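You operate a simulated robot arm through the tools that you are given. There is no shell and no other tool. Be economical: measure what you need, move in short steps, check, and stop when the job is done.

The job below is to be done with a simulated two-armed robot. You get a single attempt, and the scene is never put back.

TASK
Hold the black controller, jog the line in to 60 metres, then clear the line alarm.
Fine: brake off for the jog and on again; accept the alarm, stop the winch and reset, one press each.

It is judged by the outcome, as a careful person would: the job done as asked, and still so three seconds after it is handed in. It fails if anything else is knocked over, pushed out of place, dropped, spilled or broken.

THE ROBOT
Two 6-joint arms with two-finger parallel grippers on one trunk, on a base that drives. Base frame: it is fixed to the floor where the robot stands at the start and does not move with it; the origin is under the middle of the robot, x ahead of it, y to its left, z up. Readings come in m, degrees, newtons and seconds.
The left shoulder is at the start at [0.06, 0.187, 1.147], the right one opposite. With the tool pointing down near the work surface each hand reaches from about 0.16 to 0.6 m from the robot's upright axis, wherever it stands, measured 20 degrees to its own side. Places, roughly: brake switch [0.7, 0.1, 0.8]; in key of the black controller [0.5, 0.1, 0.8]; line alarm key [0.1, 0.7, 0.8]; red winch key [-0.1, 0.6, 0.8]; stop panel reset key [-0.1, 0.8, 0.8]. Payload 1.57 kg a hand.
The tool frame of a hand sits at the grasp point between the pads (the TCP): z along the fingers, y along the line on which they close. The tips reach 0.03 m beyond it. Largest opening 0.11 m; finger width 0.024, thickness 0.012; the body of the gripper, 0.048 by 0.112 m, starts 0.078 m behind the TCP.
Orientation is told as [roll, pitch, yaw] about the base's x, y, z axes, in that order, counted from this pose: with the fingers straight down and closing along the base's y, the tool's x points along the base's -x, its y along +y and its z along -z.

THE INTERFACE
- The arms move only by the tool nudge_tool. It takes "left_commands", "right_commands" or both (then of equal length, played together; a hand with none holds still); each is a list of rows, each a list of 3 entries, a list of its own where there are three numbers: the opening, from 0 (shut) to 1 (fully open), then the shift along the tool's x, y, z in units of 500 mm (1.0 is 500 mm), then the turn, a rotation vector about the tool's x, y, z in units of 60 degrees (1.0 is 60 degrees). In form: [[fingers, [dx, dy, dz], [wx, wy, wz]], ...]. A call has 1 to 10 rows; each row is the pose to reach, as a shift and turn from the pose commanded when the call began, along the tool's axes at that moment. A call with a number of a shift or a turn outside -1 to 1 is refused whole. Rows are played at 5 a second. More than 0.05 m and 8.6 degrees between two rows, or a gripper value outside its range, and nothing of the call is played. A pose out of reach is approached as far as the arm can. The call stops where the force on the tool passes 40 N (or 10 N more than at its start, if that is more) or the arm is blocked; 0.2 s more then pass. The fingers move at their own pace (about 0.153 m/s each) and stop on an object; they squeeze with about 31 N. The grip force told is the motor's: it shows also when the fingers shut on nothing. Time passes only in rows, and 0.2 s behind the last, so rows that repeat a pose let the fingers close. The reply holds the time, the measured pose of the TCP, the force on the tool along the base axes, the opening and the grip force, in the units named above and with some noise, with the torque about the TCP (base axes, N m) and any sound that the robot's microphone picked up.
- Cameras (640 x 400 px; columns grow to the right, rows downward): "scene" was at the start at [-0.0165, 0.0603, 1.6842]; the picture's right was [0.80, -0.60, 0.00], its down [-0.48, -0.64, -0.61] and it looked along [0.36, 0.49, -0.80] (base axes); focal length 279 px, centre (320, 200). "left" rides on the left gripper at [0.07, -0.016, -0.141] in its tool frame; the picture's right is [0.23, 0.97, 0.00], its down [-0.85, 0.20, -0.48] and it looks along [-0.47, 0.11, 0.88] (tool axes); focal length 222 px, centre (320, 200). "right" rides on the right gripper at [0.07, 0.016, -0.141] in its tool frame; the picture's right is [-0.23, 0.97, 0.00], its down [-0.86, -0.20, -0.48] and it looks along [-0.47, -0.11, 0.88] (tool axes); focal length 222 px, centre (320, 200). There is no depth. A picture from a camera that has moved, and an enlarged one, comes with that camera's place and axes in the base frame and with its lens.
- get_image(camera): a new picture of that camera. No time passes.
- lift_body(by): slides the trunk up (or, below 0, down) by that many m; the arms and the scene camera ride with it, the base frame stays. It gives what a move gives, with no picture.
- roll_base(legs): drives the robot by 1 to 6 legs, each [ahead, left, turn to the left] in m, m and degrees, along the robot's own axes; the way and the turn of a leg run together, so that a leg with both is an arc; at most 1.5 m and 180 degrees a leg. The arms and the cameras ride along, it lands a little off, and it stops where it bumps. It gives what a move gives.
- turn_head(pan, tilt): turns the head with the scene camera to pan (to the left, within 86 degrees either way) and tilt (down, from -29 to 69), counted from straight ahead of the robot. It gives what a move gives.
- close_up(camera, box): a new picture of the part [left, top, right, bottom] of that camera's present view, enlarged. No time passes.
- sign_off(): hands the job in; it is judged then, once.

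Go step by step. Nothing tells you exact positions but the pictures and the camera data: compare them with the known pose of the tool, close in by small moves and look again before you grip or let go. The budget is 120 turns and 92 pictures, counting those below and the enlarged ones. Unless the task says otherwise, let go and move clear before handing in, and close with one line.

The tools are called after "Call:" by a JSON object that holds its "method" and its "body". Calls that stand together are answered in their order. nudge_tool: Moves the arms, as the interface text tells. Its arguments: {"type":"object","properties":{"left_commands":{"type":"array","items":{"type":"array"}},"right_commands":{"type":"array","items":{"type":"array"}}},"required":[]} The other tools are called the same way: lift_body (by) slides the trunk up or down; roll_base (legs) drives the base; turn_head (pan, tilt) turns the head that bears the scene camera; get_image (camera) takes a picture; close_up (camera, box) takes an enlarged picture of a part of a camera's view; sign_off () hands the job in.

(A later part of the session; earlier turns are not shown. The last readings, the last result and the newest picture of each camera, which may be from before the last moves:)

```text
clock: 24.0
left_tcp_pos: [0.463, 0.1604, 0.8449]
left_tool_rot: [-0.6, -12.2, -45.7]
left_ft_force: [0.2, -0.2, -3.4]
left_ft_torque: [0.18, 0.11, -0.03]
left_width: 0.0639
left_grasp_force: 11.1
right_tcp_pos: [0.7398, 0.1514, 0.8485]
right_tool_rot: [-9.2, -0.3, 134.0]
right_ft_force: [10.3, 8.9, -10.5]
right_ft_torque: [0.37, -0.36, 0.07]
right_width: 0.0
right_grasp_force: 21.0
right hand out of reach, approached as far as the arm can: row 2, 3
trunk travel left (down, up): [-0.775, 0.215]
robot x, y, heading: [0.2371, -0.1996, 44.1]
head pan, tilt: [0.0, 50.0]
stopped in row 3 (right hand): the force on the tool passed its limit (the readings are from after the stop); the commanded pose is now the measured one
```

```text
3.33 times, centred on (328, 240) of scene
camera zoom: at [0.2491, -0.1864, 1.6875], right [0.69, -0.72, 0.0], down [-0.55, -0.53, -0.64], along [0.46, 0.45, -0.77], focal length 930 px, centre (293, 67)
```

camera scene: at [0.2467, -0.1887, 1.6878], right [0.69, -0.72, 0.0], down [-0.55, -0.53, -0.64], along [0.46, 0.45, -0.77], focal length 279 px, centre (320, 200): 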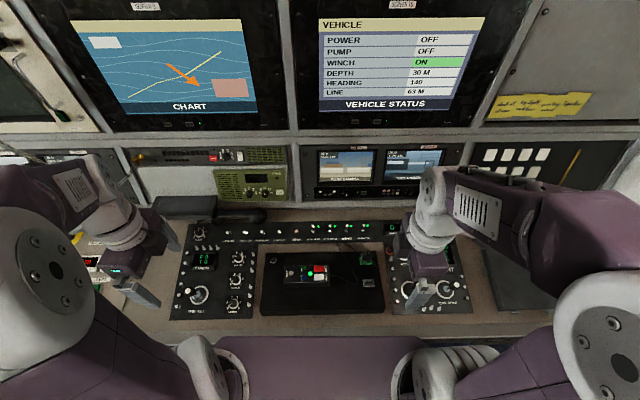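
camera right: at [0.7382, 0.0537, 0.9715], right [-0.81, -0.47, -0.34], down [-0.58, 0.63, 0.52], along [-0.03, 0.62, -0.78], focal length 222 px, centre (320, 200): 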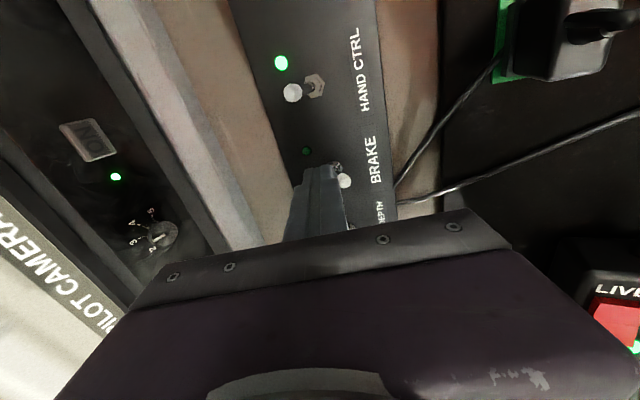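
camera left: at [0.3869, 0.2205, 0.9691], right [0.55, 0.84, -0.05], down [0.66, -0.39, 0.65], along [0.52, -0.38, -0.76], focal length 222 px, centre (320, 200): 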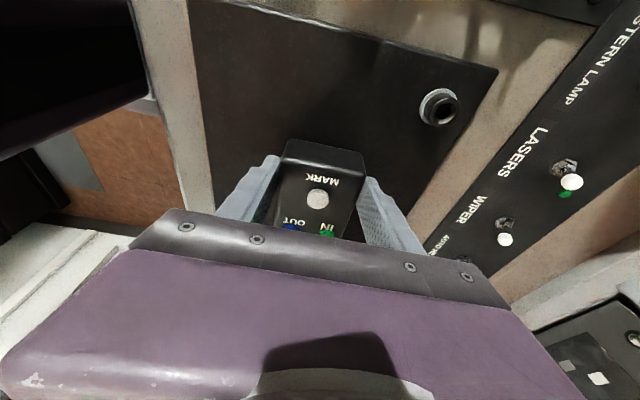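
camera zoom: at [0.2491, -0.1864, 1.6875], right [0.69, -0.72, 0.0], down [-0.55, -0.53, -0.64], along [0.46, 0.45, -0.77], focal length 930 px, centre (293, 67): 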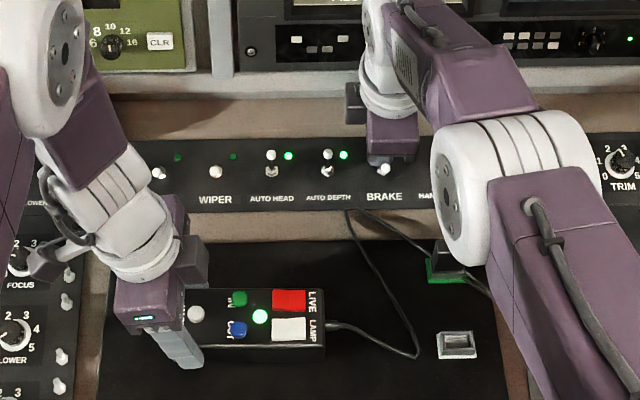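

That second move ran against the lever since the first was refused; I won't chain those again. Now straight up, away from the lever.

Call:
{"method": "nudge_tool", "body": {"right_commands": [[0, [0, -0.007, -0.044], [0, 0, 0]], [0, [0, -0.014, -0.088], [0, 0, 0]], [0, [0, -0.028, -0.177], [0, 0, 0]]]}}

Call:
{"method": "close_up", "body": {"camera": "scene", "box": [232, 180, 424, 300]}}

Call:
{"method": "get_image", "body": {"camera": "right"}}

```text
clock: 24.8
left_tcp_pos: [0.4621, 0.1599, 0.8446]
left_tool_rot: [-0.5, -12.1, -45.9]
left_ft_force: [-0.5, 0.9, -3.6]
left_ft_torque: [0.14, 0.16, -0.03]
left_width: 0.0637
left_grasp_force: 31.0
right_tcp_pos: [0.7378, 0.1514, 0.9368]
right_tool_rot: [-8.9, -0.3, 134.1]
right_ft_force: [0.5, 0.2, -0.3]
right_ft_torque: [-0.01, 0.0, 0.03]
right_width: 0.0003
right_grasp_force: 21.0
trunk travel left (down, up): [-0.775, 0.215]
robot x, y, heading: [0.2341, -0.2034, 44.0]
head pan, tilt: [0.0, 50.0]
```

```text
3.33 times, centred on (328, 240) of scene
camera zoom: at [0.2467, -0.1882, 1.6877], right [0.69, -0.72, 0.0], down [-0.55, -0.53, -0.64], along [0.46, 0.45, -0.77], focal length 930 px, centre (293, 67)
```

zoom: 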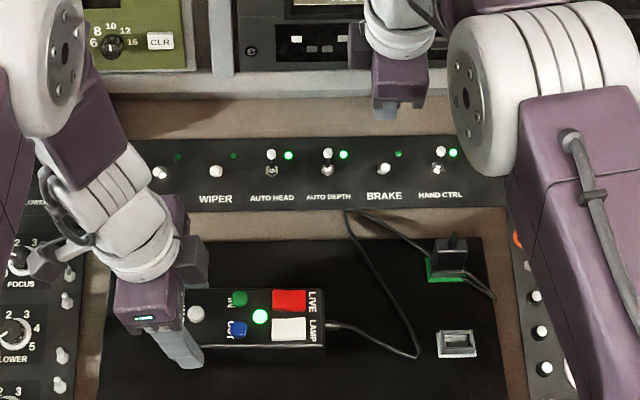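

```text
55 pictures are left
camera right: at [0.7588, 0.0745, 1.0736], right [-0.85, -0.5, -0.15], down [-0.5, 0.7, 0.51], along [-0.15, 0.51, -0.85], focal length 222 px, centre (320, 200)
```

right: 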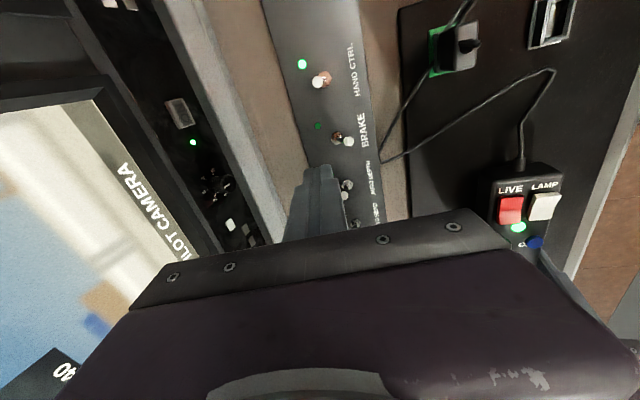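

Brake stays off cleanly. Now I bring the right hand back over the controller, stopping short right of IN, with a lean to the right.

Call:
{"method": "nudge_tool", "body": {"right_commands": [[0, [-0.03, 0.06, -0.02], [0, 0, 0]], [0, [-0.07, 0.12, -0.04], [-0.05, -0.1, 0]], [0, [-0.11, 0.18, -0.06], [-0.08, -0.17, 0]], [0, [-0.15, 0.24, -0.08], [-0.11, -0.25, 0]], [0, [-0.19, 0.29, -0.09], [-0.15, -0.333, 0]], [0, [-0.23, 0.336, -0.09], [-0.15, -0.333, 0]]]}}

Call:
{"method": "get_image", "body": {"camera": "right"}}

Call:
{"method": "close_up", "body": {"camera": "scene", "box": [232, 180, 424, 300]}}

```text
clock: 26.2
left_tcp_pos: [0.4618, 0.1595, 0.8447]
left_tool_rot: [-0.5, -12.2, -45.8]
left_ft_force: [-0.4, 0.3, -3.5]
left_ft_torque: [0.13, 0.14, 0.01]
left_width: 0.0638
left_grasp_force: 30.8
right_tcp_pos: [0.5332, 0.1128, 0.9555]
right_tool_rot: [-0.1, -20.3, 135.6]
right_ft_force: [-0.8, 0.4, -0.1]
right_ft_torque: [-0.01, -0.06, -0.02]
right_width: 0.0
right_grasp_force: 21.5
trunk travel left (down, up): [-0.775, 0.215]
robot x, y, heading: [0.2396, -0.201, 44.1]
head pan, tilt: [0.0, 50.0]
```

```text
54 pictures are left
camera right: at [0.6018, 0.0224, 1.0647], right [-0.83, -0.55, 0.08], down [-0.32, 0.59, 0.74], along [-0.45, 0.6, -0.66], focal length 222 px, centre (320, 200)
```

right: 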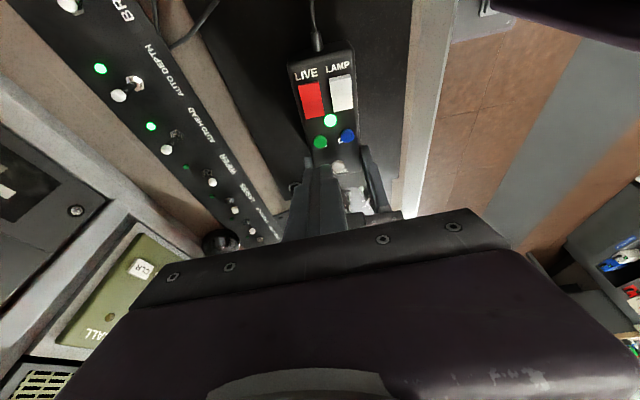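

```text
3.33 times, centred on (328, 240) of scene
camera zoom: at [0.2457, -0.187, 1.6878], right [0.69, -0.72, 0.0], down [-0.55, -0.53, -0.64], along [0.46, 0.45, -0.77], focal length 930 px, centre (293, 67)
```

zoom: 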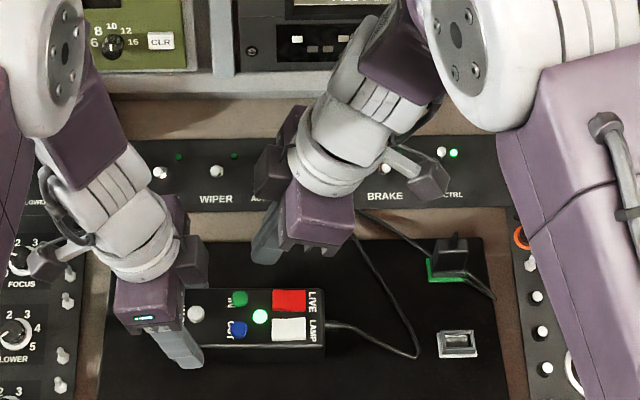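

IN now reads about (0.508, 0.140). I'll bring the fingertip to about 2 cm above it.

Call:
{"method": "nudge_tool", "body": {"right_commands": [[0, [-0.03, -0.002, 0.05], [0, 0, 0]], [0, [-0.027, -0.003, 0.1], [0, 0, 0]], [0, [-0.024, -0.003, 0.148], [0, 0, 0]]]}}

Call:
{"method": "close_up", "body": {"camera": "right", "box": [220, 60, 440, 230]}}

Call:
{"method": "close_up", "body": {"camera": "scene", "box": [256, 220, 352, 280]}}

Call:
{"method": "close_up", "body": {"camera": "left", "box": [220, 110, 440, 250]}}

```text
clock: 27.0
left_tcp_pos: [0.4621, 0.1599, 0.8447]
left_tool_rot: [-0.5, -12.2, -45.9]
left_ft_force: [-0.2, 0.2, -3.2]
left_ft_torque: [0.16, 0.16, 0.03]
left_width: 0.0633
left_grasp_force: 31.1
right_tcp_pos: [0.5076, 0.1377, 0.8902]
right_tool_rot: [-0.1, -20.2, 135.6]
right_ft_force: [-0.4, -0.4, 0.5]
right_ft_torque: [-0.02, 0.02, -0.02]
right_width: 0.0002
right_grasp_force: 21.6
trunk travel left (down, up): [-0.775, 0.215]
robot x, y, heading: [0.2366, -0.1976, 44.0]
head pan, tilt: [0.0, 50.0]
```

```text
2.35 times, centred on (330, 145) of right
camera zoom: at [0.5763, 0.047, 0.9983], right [-0.83, -0.55, 0.08], down [-0.32, 0.59, 0.74], along [-0.45, 0.6, -0.66], focal length 523 px, centre (296, 329)
```

zoom: 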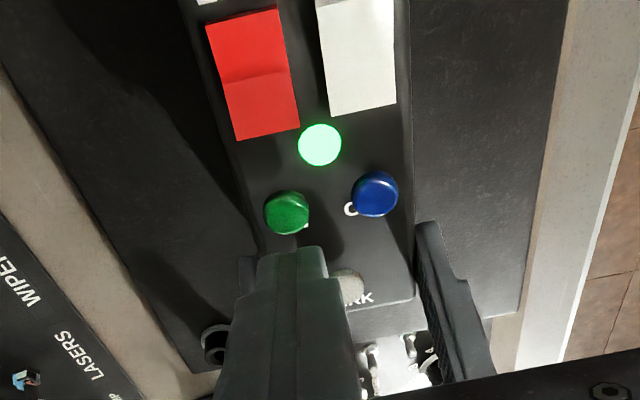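

```text
6.67 times, centred on (304, 250) of scene
camera zoom: at [0.248, -0.1875, 1.6878], right [0.69, -0.72, 0.0], down [-0.55, -0.53, -0.64], along [0.46, 0.45, -0.77], focal length 1860 px, centre (427, -133)
```

zoom: 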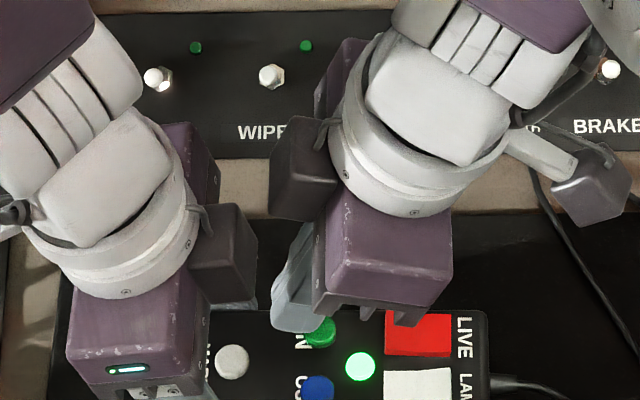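

```text
2.86 times, centred on (330, 180) of left
camera zoom: at [0.3848, 0.22, 0.9692], right [0.55, 0.84, -0.06], down [0.66, -0.39, 0.65], along [0.52, -0.39, -0.76], focal length 635 px, centre (291, 257)
```

zoom: 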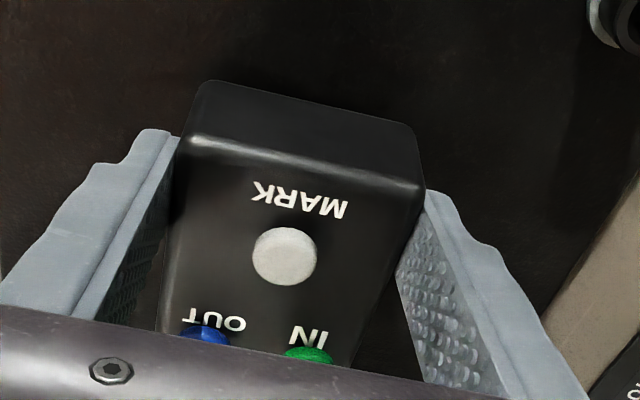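

The tip sits right over the IN key. One short press: down and straight up, then read the line.

Call:
{"method": "nudge_tool", "body": {"right_commands": [[0, [0.009, 0, 0.035], [0, 0, 0]], [0, [0.013, 0, 0.0445], [0, 0, 0]], [0, [0.003, 0, 0.018], [0, 0, 0]]]}}

Call:
{"method": "close_up", "body": {"camera": "scene", "box": [300, 0, 500, 125]}}

```text
clock: 27.8
left_tcp_pos: [0.4626, 0.1609, 0.8441]
left_tool_rot: [-0.5, -12.2, -45.9]
left_ft_force: [-0.5, -0.3, -2.6]
left_ft_torque: [0.16, 0.15, 0.01]
left_width: 0.0637
left_grasp_force: 30.7
right_tcp_pos: [0.5075, 0.1393, 0.8821]
right_tool_rot: [-0.1, -20.2, 135.6]
right_ft_force: [-0.7, -0.6, -0.7]
right_ft_torque: [-0.01, -0.03, -0.03]
right_width: 0.0001
right_grasp_force: 21.6
trunk travel left (down, up): [-0.775, 0.215]
robot x, y, heading: [0.2377, -0.2009, 43.9]
head pan, tilt: [0.0, 50.0]
heard: click
```

```text
3.20 times, centred on (400, 62) of scene
camera zoom: at [0.2472, -0.1879, 1.6877], right [0.69, -0.72, 0.0], down [-0.55, -0.53, -0.64], along [0.46, 0.45, -0.77], focal length 893 px, centre (64, 640)
```

zoom: 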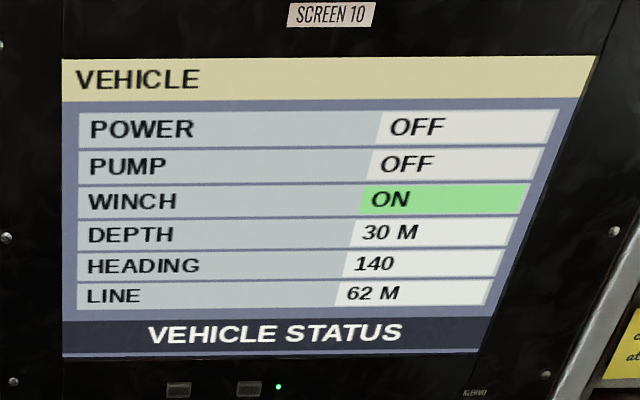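

A click, and the line went to 62 m: one metre per press. Pressing the same way again.

Call:
{"method": "nudge_tool", "body": {"right_commands": [[0, [0.006, 0, 0.017], [0, 0, 0]], [0, [0.01, 0, 0.0265], [0, 0, 0]], [0, [0, 0, 0], [0, 0, 0]]]}}

Call:
{"method": "close_up", "body": {"camera": "scene", "box": [300, 0, 500, 125]}}

```text
clock: 28.6
left_tcp_pos: [0.4615, 0.1597, 0.8442]
left_tool_rot: [-0.5, -12.2, -45.9]
left_ft_force: [1.4, -0.1, -3.6]
left_ft_torque: [0.12, 0.11, 0.03]
left_width: 0.0637
left_grasp_force: 31.2
right_tcp_pos: [0.5081, 0.1395, 0.8821]
right_tool_rot: [0.0, -20.3, 135.6]
right_ft_force: [1.1, 0.5, 0.1]
right_ft_torque: [-0.02, 0.01, 0.02]
right_width: 0.0
right_grasp_force: 21.5
trunk travel left (down, up): [-0.775, 0.215]
robot x, y, heading: [0.2348, -0.2019, 44.2]
head pan, tilt: [0.0, 50.0]
heard: click
```

```text
3.20 times, centred on (400, 62) of scene
camera zoom: at [0.2472, -0.1877, 1.6877], right [0.69, -0.72, 0.0], down [-0.55, -0.53, -0.64], along [0.46, 0.45, -0.77], focal length 893 px, centre (64, 640)
```

zoom: 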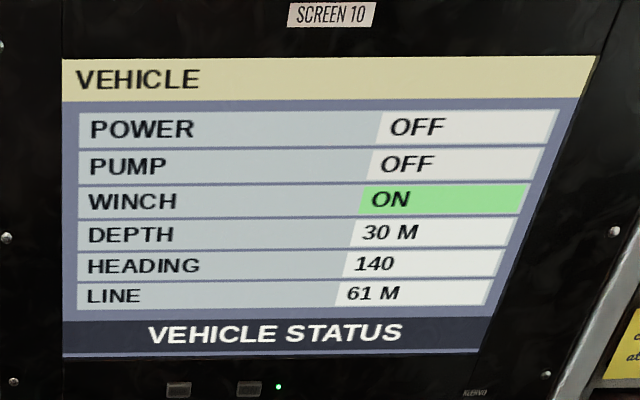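

61 m now; one last press, then I'll read it again.

Call:
{"method": "nudge_tool", "body": {"right_commands": [[0, [0.006, 0, 0.017], [0, 0, 0]], [0, [0.01, 0, 0.0265], [0, 0, 0]], [0, [0, 0, 0], [0, 0, 0]]]}}

Call:
{"method": "close_up", "body": {"camera": "scene", "box": [300, 0, 500, 125]}}

```text
clock: 29.4
left_tcp_pos: [0.4626, 0.1591, 0.8447]
left_tool_rot: [-0.5, -12.2, -45.9]
left_ft_force: [-1.1, 0.3, -3.9]
left_ft_torque: [0.15, 0.14, -0.01]
left_width: 0.0636
left_grasp_force: 30.8
right_tcp_pos: [0.5073, 0.1407, 0.8813]
right_tool_rot: [-0.1, -20.2, 135.6]
right_ft_force: [0.2, -0.7, -0.1]
right_ft_torque: [0.02, 0.02, 0.0]
right_width: 0.0
right_grasp_force: 21.1
trunk travel left (down, up): [-0.775, 0.215]
robot x, y, heading: [0.2344, -0.1994, 44.1]
head pan, tilt: [0.0, 50.0]
heard: click
```

```text
3.20 times, centred on (400, 62) of scene
camera zoom: at [0.2471, -0.1877, 1.6877], right [0.69, -0.72, 0.0], down [-0.55, -0.53, -0.64], along [0.46, 0.45, -0.77], focal length 893 px, centre (64, 640)
```

zoom: 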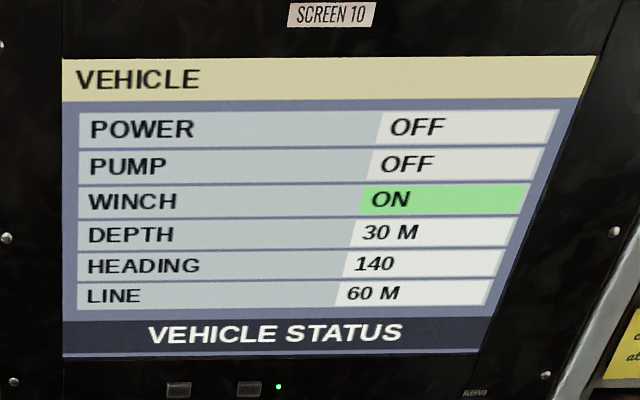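

60 m reached. Now up and back to the near side of the brake lever to switch it on again.

Call:
{"method": "nudge_tool", "body": {"right_commands": [[0, [-0.034, 0, -0.094], [0, 0, 0]], [0, [0.02, -0.03, -0.12], [0, 0, 0]], [0, [0.08, -0.08, -0.14], [0, 0.08, 0]], [0, [0.14, -0.13, -0.16], [0.05, 0.17, 0]], [0, [0.2, -0.19, -0.18], [0.1, 0.25, 0]], [0, [0.264, -0.24, -0.202], [0.167, 0.333, 0]]]}}

Call:
{"method": "get_image", "body": {"camera": "right"}}

Call:
{"method": "close_up", "body": {"camera": "scene", "box": [232, 180, 424, 300]}}

```text
clock: 30.8
left_tcp_pos: [0.4619, 0.1607, 0.8434]
left_tool_rot: [-0.6, -12.2, -45.7]
left_ft_force: [0.5, 0.1, -3.1]
left_ft_torque: [0.18, 0.13, 0.01]
left_width: 0.0638
left_grasp_force: 30.5
right_tcp_pos: [0.7032, 0.1134, 0.9343]
right_tool_rot: [-10.1, -0.2, 133.7]
right_ft_force: [0.2, 0.2, 0.0]
right_ft_torque: [0.0, -0.01, 0.0]
right_width: 0.0
right_grasp_force: 21.1
trunk travel left (down, up): [-0.775, 0.215]
robot x, y, heading: [0.2343, -0.1997, 44.0]
head pan, tilt: [0.0, 50.0]
```

```text
46 pictures are left
camera right: at [0.7227, 0.0356, 1.07], right [-0.85, -0.5, -0.17], down [-0.51, 0.69, 0.51], along [-0.14, 0.52, -0.84], focal length 222 px, centre (320, 200)
```

right: 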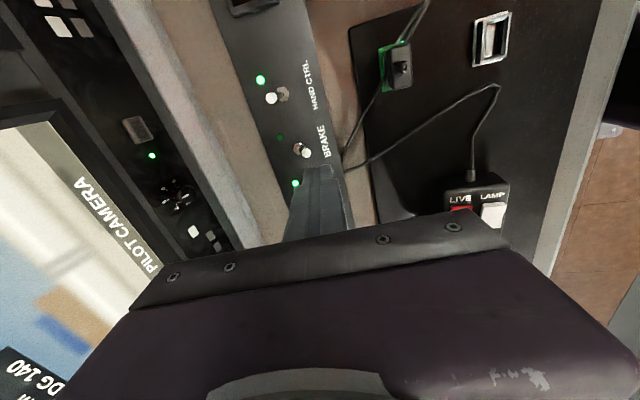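

```text
3.33 times, centred on (328, 240) of scene
camera zoom: at [0.2477, -0.1878, 1.6877], right [0.69, -0.72, 0.0], down [-0.55, -0.53, -0.64], along [0.46, 0.45, -0.77], focal length 930 px, centre (293, 67)
```

zoom: 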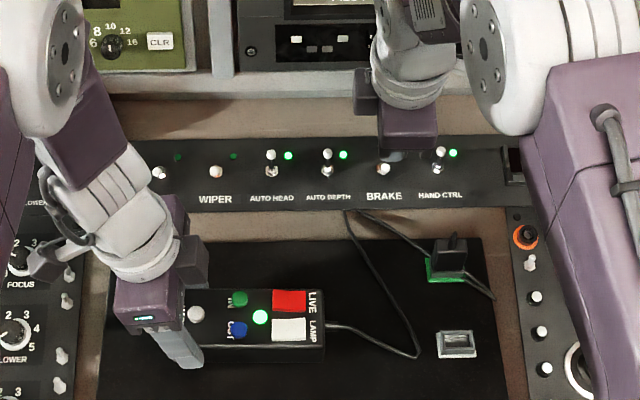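

Lever tip in the off position is at (0.727, 0.143), just ahead of the finger. Lower and push it away from me.

Call:
{"method": "nudge_tool", "body": {"right_commands": [[0, [-0.008, 0.016, 0.09], [0, 0, 0]], [0, [-0.008, 0.032, 0.181], [0, 0, 0]], [0, [-0.008, 0.008, 0.185], [0, 0, 0]], [0, [-0.008, -0.01, 0.189], [0, 0, 0]], [0, [-0.008, -0.027, 0.191], [0, 0, 0]]]}}

Call:
{"method": "get_image", "body": {"camera": "right"}}

```text
clock: 32.0
left_tcp_pos: [0.4617, 0.1591, 0.8447]
left_tool_rot: [-0.5, -12.1, -46.0]
left_ft_force: [-0.1, -0.1, -3.6]
left_ft_torque: [0.14, 0.15, -0.01]
left_width: 0.0636
left_grasp_force: 30.7
right_tcp_pos: [0.7226, 0.1384, 0.8402]
right_tool_rot: [-9.7, -0.3, 133.8]
right_ft_force: [-2.5, -0.6, -3.8]
right_ft_torque: [-0.03, 0.11, 0.02]
right_width: 0.0
right_grasp_force: 22.1
trunk travel left (down, up): [-0.775, 0.215]
robot x, y, heading: [0.2367, -0.2, 44.1]
head pan, tilt: [0.0, 50.0]
```

```text
44 pictures are left
camera right: at [0.7413, 0.0606, 0.9762], right [-0.85, -0.5, -0.16], down [-0.51, 0.69, 0.51], along [-0.14, 0.52, -0.84], focal length 222 px, centre (320, 200)
```

right: 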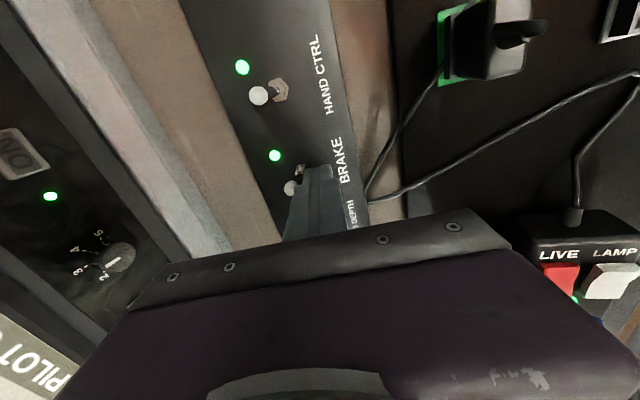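

Brake lamp is lit again. Back the finger off and lift it away.

Call:
{"method": "nudge_tool", "body": {"right_commands": [[0, [0, 0.025, -0.004], [0, 0, 0]], [0, [0, 0.008, -0.1], [0, 0, 0]], [0, [0, -0.008, -0.195], [0, 0, 0]], [0, [0.05, 0.06, -0.23], [0, 0, 0]], [0, [0.1, 0.14, -0.26], [0, 0, 0]]]}}

Call:
{"method": "close_up", "body": {"camera": "scene", "box": [232, 180, 424, 300]}}

```text
clock: 33.2
left_tcp_pos: [0.4621, 0.1594, 0.8462]
left_tool_rot: [-0.5, -12.1, -45.9]
left_ft_force: [0.1, -0.1, -2.9]
left_ft_torque: [0.19, 0.12, 0.03]
left_width: 0.0635
left_grasp_force: 30.7
right_tcp_pos: [0.6924, 0.04, 0.9583]
right_tool_rot: [-10.0, -0.4, 133.9]
right_ft_force: [-0.3, -0.8, -0.3]
right_ft_torque: [0.06, 0.0, 0.01]
right_width: 0.0001
right_grasp_force: 21.7
trunk travel left (down, up): [-0.775, 0.215]
robot x, y, heading: [0.232, -0.2036, 43.8]
head pan, tilt: [0.0, 50.0]
```

```text
3.33 times, centred on (328, 240) of scene
camera zoom: at [0.2467, -0.1896, 1.6877], right [0.69, -0.72, 0.0], down [-0.55, -0.53, -0.64], along [0.46, 0.45, -0.77], focal length 930 px, centre (293, 67)
```

zoom: 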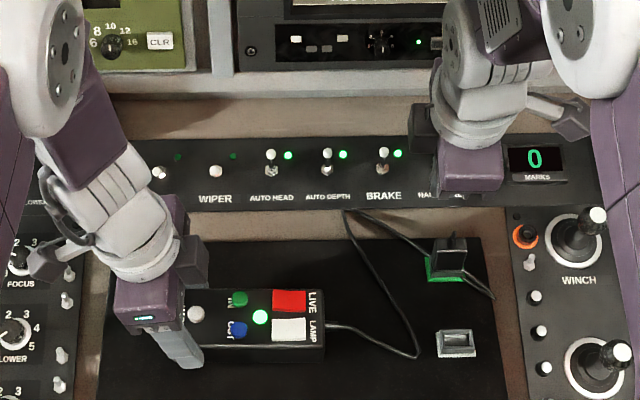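

Brake on. Now release the controller with the left hand and rise straight up.

Call:
{"method": "nudge_tool", "body": {"left_commands": [[0.85, [0, 0, 0], [0, 0, 0]], [1, [0, 0, 0], [0, 0, 0]], [1, [-0.01, 0, -0.05], [0, 0, 0]], [1, [-0.03, 0, -0.14], [0, 0, 0]], [1, [-0.05, 0, -0.23], [0, 0, 0]], [1, [-0.07, 0, -0.32], [0, 0, 0]], [1, [-0.09, 0, -0.41], [0, 0, 0]], [1, [-0.11, 0, -0.5], [0, 0, 0]]]}}

Call:
{"method": "nudge_tool", "body": {"right_commands": [[0, [0.02, 0.07, -0.06], [0, 0, 0]], [0, [0.02, 0.14, -0.12], [0, 0, 0]], [0, [0.02, 0.21, -0.18], [0, 0, 0]], [0, [0.02, 0.28, -0.24], [0, 0, 0]], [0, [0.02, 0.35, -0.3], [0, 0, 0]], [0, [0.02, 0.42, -0.36], [0, 0, 0]]]}}

Call:
{"method": "get_image", "body": {"camera": "scene"}}

```text
clock: 35.0
left_tcp_pos: [0.4624, 0.1606, 1.1023]
left_tool_rot: [-0.5, -12.1, -45.9]
left_ft_force: [-0.7, 0.0, 0.3]
left_ft_torque: [-0.04, -0.01, 0.01]
left_width: 0.11
left_grasp_force: 0.1
right_tcp_pos: [0.6913, 0.0407, 0.9583]
right_tool_rot: [-10.0, -0.3, 133.8]
right_ft_force: [-1.2, 0.5, -0.6]
right_ft_torque: [-0.02, 0.05, -0.01]
right_width: 0.0001
right_grasp_force: 21.6
trunk travel left (down, up): [-0.775, 0.215]
robot x, y, heading: [0.2349, -0.2004, 44.0]
head pan, tilt: [0.0, 50.0]
```

```text
clock: 36.4
left_tcp_pos: [0.4633, 0.1611, 1.1015]
left_tool_rot: [-0.5, -12.3, -45.9]
left_ft_force: [-0.2, 0.6, 0.2]
left_ft_torque: [0.03, -0.02, 0.01]
left_width: 0.1099
left_grasp_force: 0.0
right_tcp_pos: [0.5483, -0.108, 1.1135]
right_tool_rot: [-9.9, -0.3, 133.8]
right_ft_force: [0.4, -0.7, 0.2]
right_ft_torque: [0.02, -0.01, -0.01]
right_width: 0.0
right_grasp_force: 20.9
right hand out of reach, approached as far as the arm can: row 5, 6
trunk travel left (down, up): [-0.775, 0.215]
robot x, y, heading: [0.2359, -0.2015, 44.0]
head pan, tilt: [0.0, 50.0]
```

```text
42 pictures are left
camera scene: at [0.2455, -0.1894, 1.6877], right [0.69, -0.72, 0.0], down [-0.55, -0.53, -0.64], along [0.46, 0.45, -0.77], focal length 279 px, centre (320, 200)
```

scene: 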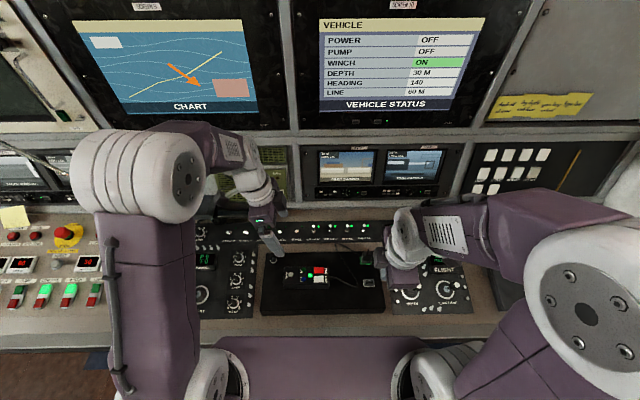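

The controller lies in place and the line reads 60 m. I'll retract the left hand, then look left before driving along to the stop panel.

Call:
{"method": "nudge_tool", "body": {"left_commands": [[0.6, [0, -0.1, 0], [0, 0.05, 0]], [0, [0, -0.2, 0], [0, 0.1, 0]], [0, [0, -0.3, 0], [0, 0.15, 0]], [0, [0, -0.36, 0], [0, 0.2, 0]]]}}

Call:
{"method": "turn_head", "body": {"pan": 60, "tilt": 40}}

Call:
{"method": "get_image", "body": {"camera": "scene"}}

```text
clock: 37.4
left_tcp_pos: [0.3342, 0.0343, 1.1032]
left_tool_rot: [-0.4, 0.0, -46.0]
left_ft_force: [0.7, -0.8, -0.3]
left_ft_torque: [0.01, 0.0, 0.0]
left_width: 0.0001
left_grasp_force: 21.6
right_tcp_pos: [0.5471, -0.1076, 1.1148]
right_tool_rot: [-9.8, -0.3, 133.8]
right_ft_force: [0.5, 0.0, 0.5]
right_ft_torque: [0.0, -0.04, 0.01]
right_width: 0.0001
right_grasp_force: 21.7
trunk travel left (down, up): [-0.775, 0.215]
robot x, y, heading: [0.2365, -0.1996, 43.8]
head pan, tilt: [0.0, 50.0]
```

```text
clock: 38.7
left_tcp_pos: [0.337, 0.0369, 1.1033]
left_tool_rot: [-0.5, -0.3, -46.0]
left_ft_force: [-1.0, 0.0, 0.3]
left_ft_torque: [-0.03, -0.01, 0.0]
left_width: 0.0
left_grasp_force: 21.5
right_tcp_pos: [0.5482, -0.1061, 1.1132]
right_tool_rot: [-9.8, -0.2, 133.8]
right_ft_force: [1.0, -0.5, 0.4]
right_ft_torque: [-0.05, 0.02, -0.01]
right_width: 0.0003
right_grasp_force: 21.3
trunk travel left (down, up): [-0.775, 0.215]
robot x, y, heading: [0.2339, -0.2028, 44.0]
head pan, tilt: [60.0, 40.0]
```

```text
41 pictures are left
camera scene: at [0.1711, -0.1592, 1.7019], right [0.97, 0.24, 0.0], down [0.15, -0.62, -0.77], along [-0.18, 0.74, -0.64], focal length 279 px, centre (320, 200)
```

scene: 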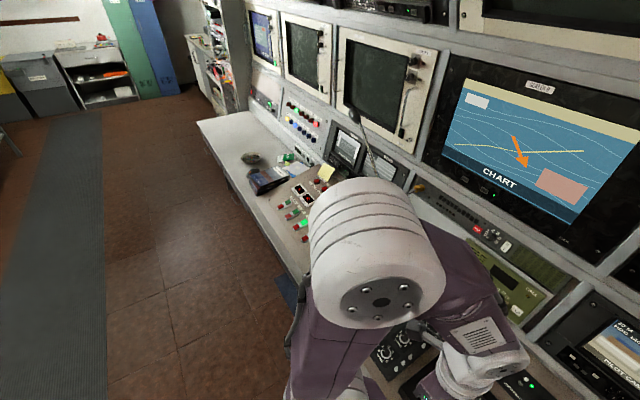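

The floor to the left is free. The pole's tip is near (0.06, 0.76, 1.31), ahead of where my arms will travel. I'll drive left 0.6 m first.

Call:
{"method": "roll_base", "body": {"legs": [[0, 0.6, 0]]}}

Call:
{"method": "get_image", "body": {"camera": "scene"}}

```text
clock: 42.0
left_tcp_pos: [-0.0814, 0.465, 1.103]
left_tool_rot: [-0.6, -0.1, -45.7]
left_ft_force: [-0.3, -0.8, -0.1]
left_ft_torque: [-0.03, -0.03, 0.0]
left_width: 0.0
left_grasp_force: 21.4
right_tcp_pos: [0.1341, 0.3218, 1.1144]
right_tool_rot: [-9.8, -0.3, 134.2]
right_ft_force: [-0.3, 0.5, -0.7]
right_ft_torque: [0.0, 0.02, 0.02]
right_width: 0.0001
right_grasp_force: 21.2
trunk travel left (down, up): [-0.775, 0.215]
robot x, y, heading: [-0.1801, 0.2287, 44.8]
head pan, tilt: [60.0, 40.0]
```

```text
40 pictures are left
camera scene: at [-0.2439, 0.2689, 1.702], right [0.97, 0.25, 0.0], down [0.16, -0.62, -0.77], along [-0.19, 0.74, -0.64], focal length 279 px, centre (320, 200)
```

scene: 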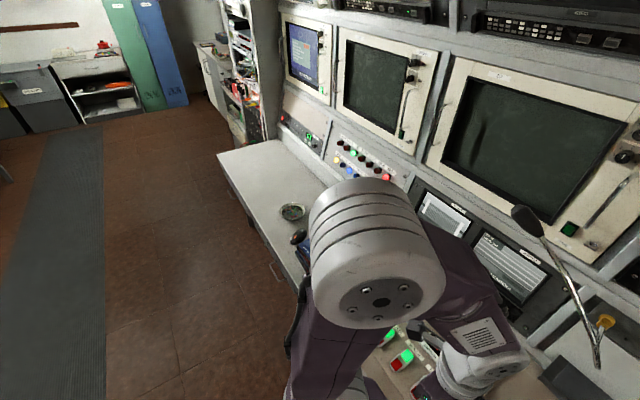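

Still clear. Another 0.28 m left, then look ahead at the panel.

Call:
{"method": "roll_base", "body": {"legs": [[0, 0.28, -0.5]]}}

Call:
{"method": "turn_head", "body": {"pan": -12, "tilt": 52}}

Call:
{"method": "get_image", "body": {"camera": "scene"}}

```text
clock: 44.0
left_tcp_pos: [-0.2699, 0.6637, 1.1039]
left_tool_rot: [-0.5, -0.1, -46.3]
left_ft_force: [0.6, -0.5, 0.7]
left_ft_torque: [0.01, -0.02, 0.01]
left_width: 0.0002
left_grasp_force: 21.0
right_tcp_pos: [-0.0587, 0.5202, 1.114]
right_tool_rot: [-9.8, -0.4, 133.4]
right_ft_force: [0.2, 0.4, 0.3]
right_ft_torque: [0.03, 0.03, 0.0]
right_width: 0.0004
right_grasp_force: 21.4
trunk travel left (down, up): [-0.775, 0.215]
robot x, y, heading: [-0.3729, 0.4276, 43.6]
head pan, tilt: [60.0, 40.0]
```

```text
clock: 45.4
left_tcp_pos: [-0.2708, 0.6647, 1.1028]
left_tool_rot: [-0.5, -0.2, -46.5]
left_ft_force: [0.3, -0.1, 0.1]
left_ft_torque: [-0.01, 0.0, 0.01]
left_width: 0.0
left_grasp_force: 21.7
right_tcp_pos: [-0.0597, 0.5213, 1.1149]
right_tool_rot: [-9.9, -0.3, 133.4]
right_ft_force: [-0.6, -0.9, 0.5]
right_ft_torque: [-0.04, -0.01, 0.0]
right_width: 0.0001
right_grasp_force: 21.2
trunk travel left (down, up): [-0.775, 0.215]
robot x, y, heading: [-0.3722, 0.4304, 43.6]
head pan, tilt: [-12.0, 52.0]
```

```text
39 pictures are left
camera scene: at [-0.3536, 0.428, 1.6851], right [0.52, -0.85, 0.0], down [-0.67, -0.41, -0.62], along [0.52, 0.32, -0.79], focal length 279 px, centre (320, 200)
```

scene: 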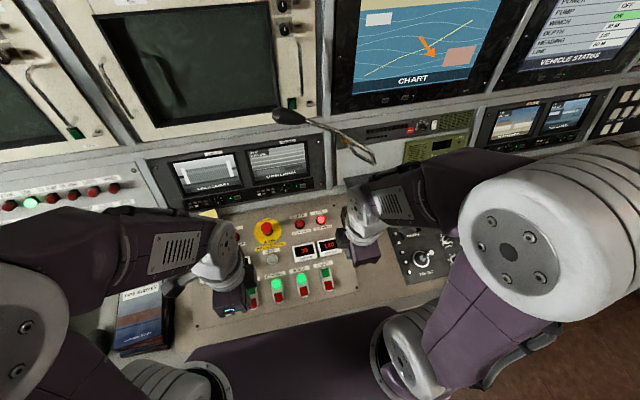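

The panel is right in front. Close-ups for measuring the three keys.

Call:
{"method": "close_up", "body": {"camera": "scene", "box": [220, 200, 364, 310]}}

Call:
{"method": "get_image", "body": {"camera": "right"}}

Call:
{"method": "get_image", "body": {"camera": "left"}}

```text
3.64 times, centred on (292, 255) of scene
camera zoom: at [-0.3536, 0.428, 1.6851], right [0.52, -0.85, 0.0], down [-0.67, -0.41, -0.62], along [0.52, 0.32, -0.79], focal length 1014 px, centre (422, 0)
```

zoom: 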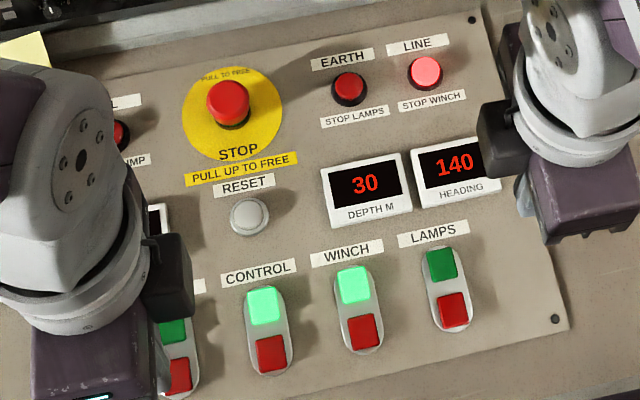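

```text
37 pictures are left
camera right: at [-0.0411, 0.4444, 1.25], right [-0.85, -0.49, -0.16], down [-0.5, 0.7, 0.51], along [-0.14, 0.52, -0.84], focal length 222 px, centre (320, 200)
```

right: 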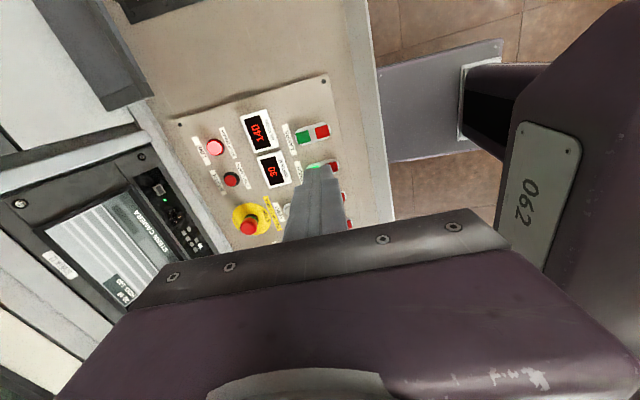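

```text
36 pictures are left
camera left: at [-0.3294, 0.7057, 1.2456], right [0.55, 0.84, -0.01], down [0.74, -0.48, 0.48], along [0.4, -0.27, -0.88], focal length 222 px, centre (320, 200)
```

left: 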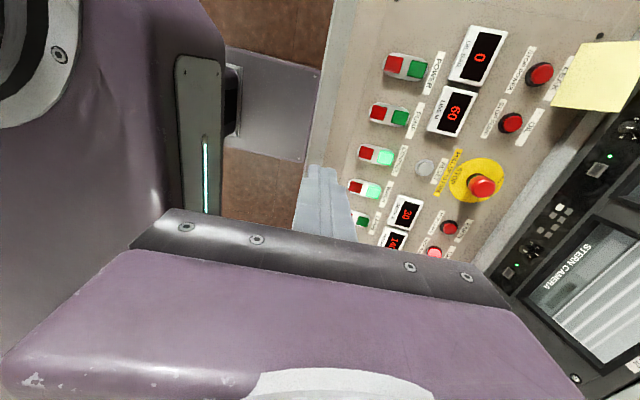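

Keys come out at: LINE (0.145, 0.730, 0.816), RESET (-0.076, 0.787, 0.81), red WINCH (-0.108, 0.638, 0.80). Right hand goes down first, then forward under the pole to hover over LINE.

Call:
{"method": "nudge_tool", "body": {"right_commands": [[0, [0, 0.014, 0.08], [0, 0, 0]], [0, [0, 0.029, 0.163], [0, 0, 0]], [0, [0, 0.043, 0.244], [0, 0, 0]], [0, [0, 0.057, 0.325], [0, 0, 0]], [0, [-0.004, -0.035, 0.358], [0, 0, 0]], [0, [-0.008, -0.128, 0.391], [0, 0, 0]], [0, [-0.012, -0.221, 0.425], [0, 0, 0]], [0, [-0.016, -0.314, 0.458], [0, 0, 0]], [0, [-0.02, -0.407, 0.49], [0, 0, 0]], [0, [-0.022, -0.495, 0.51], [0, 0, 0]]]}}

Call:
{"method": "get_image", "body": {"camera": "right"}}

Call:
{"method": "get_image", "body": {"camera": "scene"}}

```text
clock: 47.6
left_tcp_pos: [-0.2688, 0.6655, 1.1031]
left_tool_rot: [-0.6, -0.2, -46.3]
left_ft_force: [0.2, -0.3, 0.5]
left_ft_torque: [0.0, 0.01, 0.01]
left_width: 0.0001
left_grasp_force: 21.7
right_tcp_pos: [0.1414, 0.7263, 0.9028]
right_tool_rot: [-9.4, -0.4, 133.1]
right_ft_force: [0.1, 0.0, 0.2]
right_ft_torque: [-0.01, 0.06, 0.01]
right_width: 0.0003
right_grasp_force: 21.2
right hand out of reach, approached as far as the arm can: row 1, 2, 3, 4, 7, 8
trunk travel left (down, up): [-0.775, 0.215]
robot x, y, heading: [-0.371, 0.4285, 43.5]
head pan, tilt: [-12.0, 52.0]
```

```text
35 pictures are left
camera right: at [0.1603, 0.6499, 1.0387], right [-0.86, -0.49, -0.16], down [-0.5, 0.7, 0.51], along [-0.14, 0.52, -0.84], focal length 222 px, centre (320, 200)
```

right: 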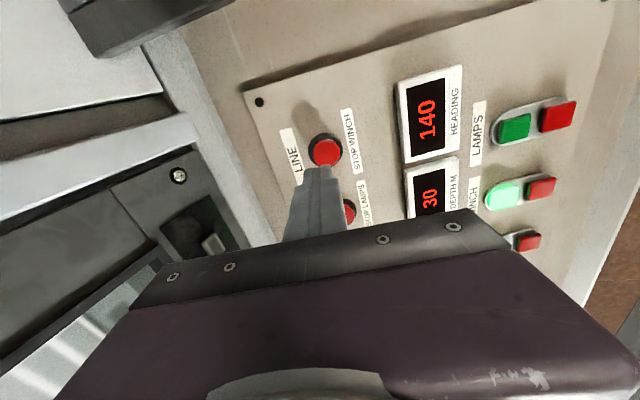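

```text
34 pictures are left
camera scene: at [-0.351, 0.4292, 1.6851], right [0.52, -0.85, 0.0], down [-0.67, -0.41, -0.61], along [0.52, 0.32, -0.79], focal length 279 px, centre (320, 200)
```

scene: 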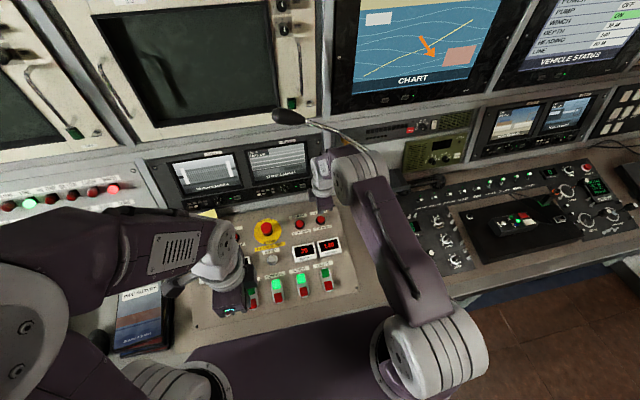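

Finger is nearly over LINE, but the forearm looks close to the pole. Checking that.

Call:
{"method": "close_up", "body": {"camera": "scene", "box": [260, 95, 420, 215]}}

```text
3.33 times, centred on (340, 155) of scene
camera zoom: at [-0.351, 0.4292, 1.6851], right [0.52, -0.85, 0.0], down [-0.67, -0.41, -0.61], along [0.52, 0.32, -0.79], focal length 930 px, centre (253, 350)
```

zoom: 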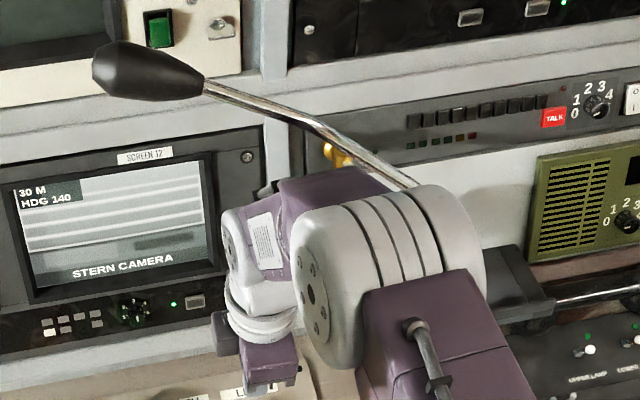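

The pole passes behind the elbow without touching. LINE is within 7 mm of the tip; one press now.

Call:
{"method": "nudge_tool", "body": {"right_commands": [[0, [0.002, 0.002, 0.071], [0, 0, 0]], [0, [0.002, 0.006, 0.092], [0, 0, 0]], [0, [0.002, 0.0095, 0.11], [0, 0, 0]], [0, [0.002, 0.002, 0.071], [0, 0, 0]]]}}

Call:
{"method": "get_image", "body": {"camera": "right"}}

```text
clock: 48.6
left_tcp_pos: [-0.2711, 0.6651, 1.1032]
left_tool_rot: [-0.5, -0.3, -46.4]
left_ft_force: [-0.8, 0.0, 0.4]
left_ft_torque: [-0.01, -0.03, -0.01]
left_width: 0.0
left_grasp_force: 21.5
right_tcp_pos: [0.1444, 0.7321, 0.8689]
right_tool_rot: [-9.9, -0.4, 133.4]
right_ft_force: [0.7, -0.7, 0.1]
right_ft_torque: [-0.02, 0.01, 0.0]
right_width: 0.0
right_grasp_force: 21.9
trunk travel left (down, up): [-0.775, 0.215]
robot x, y, heading: [-0.3721, 0.4274, 43.9]
head pan, tilt: [-12.0, 52.0]
```

```text
32 pictures are left
camera right: at [0.1627, 0.6534, 1.0049], right [-0.85, -0.49, -0.16], down [-0.5, 0.7, 0.51], along [-0.14, 0.52, -0.84], focal length 222 px, centre (320, 200)
```

right: 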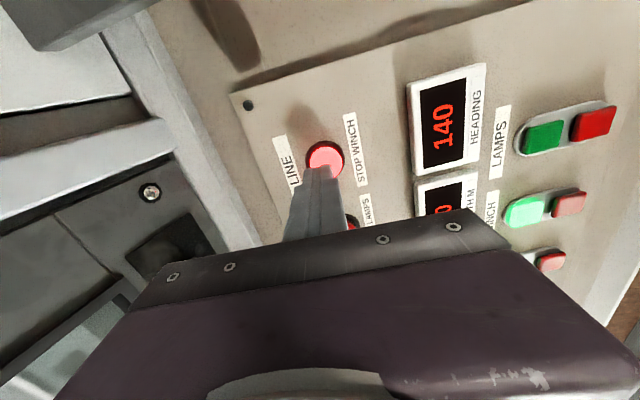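

No click, so it stopped just above the key. A little deeper and 3 mm right.

Call:
{"method": "nudge_tool", "body": {"right_commands": [[0, [0.006, 0.0066, 0.0374], [0, 0, 0]], [0, [0.006, 0.009, 0.051], [0, 0, 0]], [0, [0.006, 0, 0], [0, 0, 0]]]}}

Call:
{"method": "get_image", "body": {"camera": "right"}}

```text
clock: 49.4
left_tcp_pos: [-0.2705, 0.6655, 1.1024]
left_tool_rot: [-0.4, -0.3, -46.4]
left_ft_force: [0.1, -0.5, 0.4]
left_ft_torque: [0.02, -0.04, -0.01]
left_width: 0.0003
left_grasp_force: 21.5
right_tcp_pos: [0.148, 0.7292, 0.8717]
right_tool_rot: [-9.6, -0.4, 133.4]
right_ft_force: [0.5, 0.4, -0.2]
right_ft_torque: [-0.03, 0.02, -0.01]
right_width: 0.0
right_grasp_force: 21.3
trunk travel left (down, up): [-0.775, 0.215]
robot x, y, heading: [-0.3723, 0.4304, 43.4]
head pan, tilt: [-12.0, 52.0]
heard: click
```

```text
31 pictures are left
camera right: at [0.1667, 0.652, 1.008], right [-0.85, -0.49, -0.16], down [-0.5, 0.7, 0.51], along [-0.14, 0.52, -0.84], focal length 222 px, centre (320, 200)
```

right: 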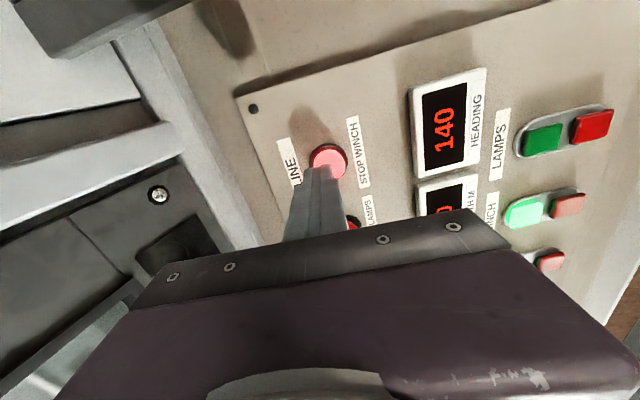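

Click heard: the alarm is accepted. Lift and go back to hover over the red WINCH key, with the tool straightened.

Call:
{"method": "nudge_tool", "body": {"right_commands": [[0, [0, -0.017, -0.0985], [0, 0, 0]], [0, [0, 0.06, -0.112], [0, 0, 0]], [0, [-0.02, 0.14, -0.126], [0, 0, 0]], [0, [-0.06, 0.22, -0.14], [-0.04, 0, 0]], [0, [-0.1, 0.3, -0.154], [-0.08, 0, 0]], [0, [-0.14, 0.375, -0.168], [-0.12, 0, 0]], [0, [-0.185, 0.43, -0.175], [-0.167, 0, 0]], [0, [-0.22, 0.459, -0.16], [-0.167, 0, 0]]]}}

Call:
{"method": "get_image", "body": {"camera": "right"}}

Call:
{"method": "get_image", "body": {"camera": "scene"}}

```text
clock: 51.2
left_tcp_pos: [-0.2709, 0.6653, 1.1026]
left_tool_rot: [-0.5, -0.3, -46.3]
left_ft_force: [0.7, -0.5, 0.5]
left_ft_torque: [0.0, 0.02, -0.04]
left_width: 0.0003
left_grasp_force: 21.4
right_tcp_pos: [-0.1015, 0.648, 0.9116]
right_tool_rot: [0.3, -0.1, 133.4]
right_ft_force: [-0.6, 0.8, -0.4]
right_ft_torque: [-0.06, 0.0, -0.04]
right_width: 0.0
right_grasp_force: 21.2
trunk travel left (down, up): [-0.775, 0.215]
robot x, y, heading: [-0.3695, 0.4294, 43.7]
head pan, tilt: [-12.0, 52.0]
```

```text
30 pictures are left
camera right: at [-0.0662, 0.587, 1.0523], right [-0.86, -0.5, 0.01], down [-0.44, 0.76, 0.48], along [-0.25, 0.41, -0.88], focal length 222 px, centre (320, 200)
```

right: 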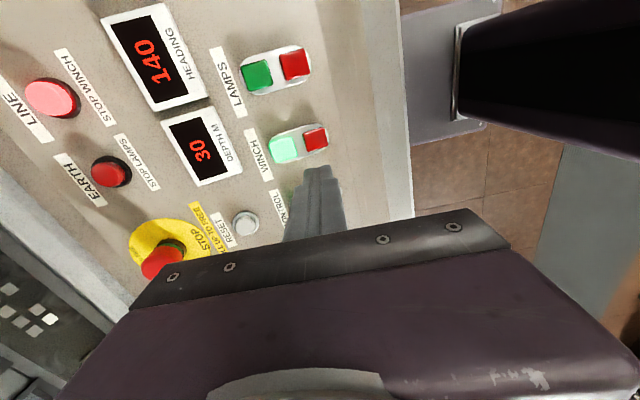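

```text
29 pictures are left
camera scene: at [-0.3541, 0.4283, 1.6851], right [0.52, -0.85, 0.0], down [-0.67, -0.41, -0.62], along [0.52, 0.32, -0.79], focal length 279 px, centre (320, 200)
```

scene: 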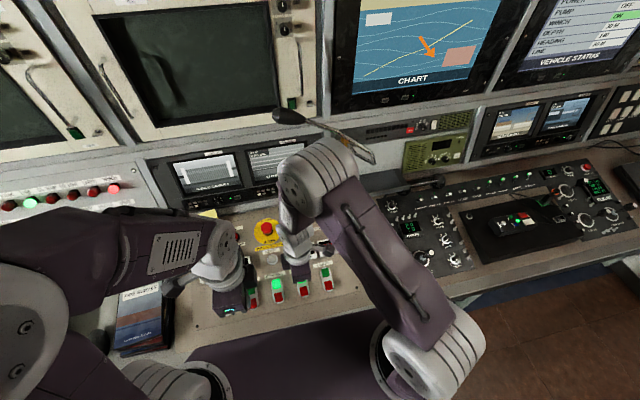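

The finger is within 5 mm of the red WINCH key. Lower close to it and check before pressing.

Call:
{"method": "nudge_tool", "body": {"right_commands": [[0, [0.008, 0.009, 0.08], [0, 0, 0]], [0, [0.008, 0.009, 0.155], [0, 0, 0]]]}}

Call:
{"method": "close_up", "body": {"camera": "right", "box": [200, 60, 440, 210]}}

Call:
{"method": "close_up", "body": {"camera": "scene", "box": [240, 90, 400, 310]}}

```text
clock: 51.8
left_tcp_pos: [-0.2708, 0.6657, 1.1032]
left_tool_rot: [-0.6, -0.3, -46.5]
left_ft_force: [0.4, 0.0, 0.0]
left_ft_torque: [0.01, 0.02, 0.04]
left_width: 0.0
left_grasp_force: 21.1
right_tcp_pos: [-0.1011, 0.6418, 0.8324]
right_tool_rot: [0.1, -0.3, 133.5]
right_ft_force: [1.0, 0.5, -1.0]
right_ft_torque: [0.03, 0.04, 0.03]
right_width: 0.0
right_grasp_force: 21.5
trunk travel left (down, up): [-0.775, 0.215]
robot x, y, heading: [-0.3738, 0.4306, 43.6]
head pan, tilt: [-12.0, 52.0]
```

```text
2.67 times, centred on (320, 135) of right
camera zoom: at [-0.0646, 0.5805, 0.9743], right [-0.86, -0.51, 0.01], down [-0.44, 0.76, 0.48], along [-0.25, 0.41, -0.88], focal length 592 px, centre (320, 373)
```

zoom: 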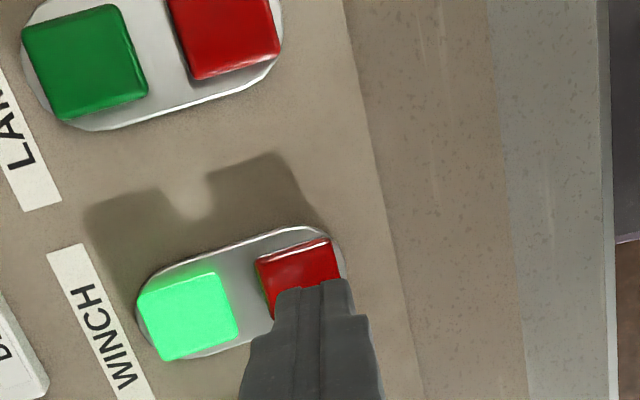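

```text
1.82 times, centred on (320, 200) of scene
camera zoom: at [-0.3529, 0.4287, 1.6852], right [0.52, -0.85, 0.0], down [-0.67, -0.41, -0.62], along [0.52, 0.32, -0.79], focal length 507 px, centre (320, 200)
```

zoom: 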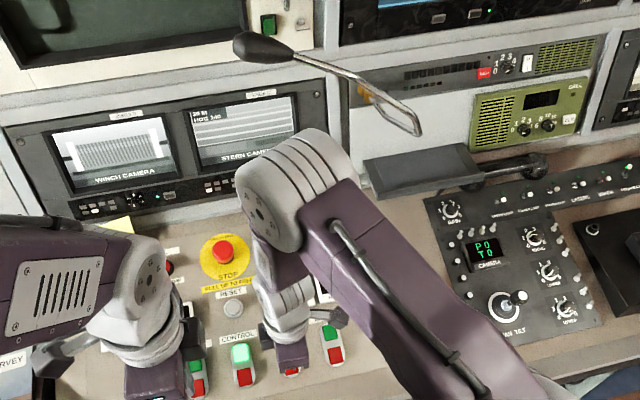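

Tip is right over the red WINCH key and clear of the green. Press once.

Call:
{"method": "nudge_tool", "body": {"right_commands": [[0, [0.004, -0.004, 0.02], [0, 0, 0]], [0, [0.004, -0.004, 0.034], [0, 0, 0]], [0, [0.004, -0.004, 0], [0, 0, 0]]]}}

Call:
{"method": "close_up", "body": {"camera": "right", "box": [200, 60, 440, 210]}}

```text
clock: 52.6
left_tcp_pos: [-0.2708, 0.6639, 1.1036]
left_tool_rot: [-0.5, -0.2, -46.3]
left_ft_force: [-1.4, -0.4, -0.4]
left_ft_torque: [0.03, -0.01, -0.03]
left_width: 0.0
left_grasp_force: 21.2
right_tcp_pos: [-0.1003, 0.6364, 0.8333]
right_tool_rot: [0.3, -0.3, 133.4]
right_ft_force: [-0.7, 0.7, 0.3]
right_ft_torque: [0.02, 0.03, -0.03]
right_width: 0.0002
right_grasp_force: 21.7
trunk travel left (down, up): [-0.775, 0.215]
robot x, y, heading: [-0.3774, 0.4304, 43.6]
head pan, tilt: [-12.0, 52.0]
```

```text
2.67 times, centred on (320, 135) of right
camera zoom: at [-0.0636, 0.5766, 0.9739], right [-0.86, -0.5, 0.0], down [-0.44, 0.76, 0.48], along [-0.25, 0.41, -0.88], focal length 592 px, centre (320, 373)
```

zoom: 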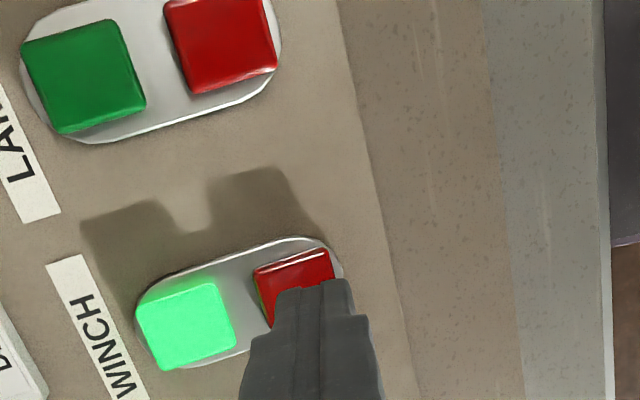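

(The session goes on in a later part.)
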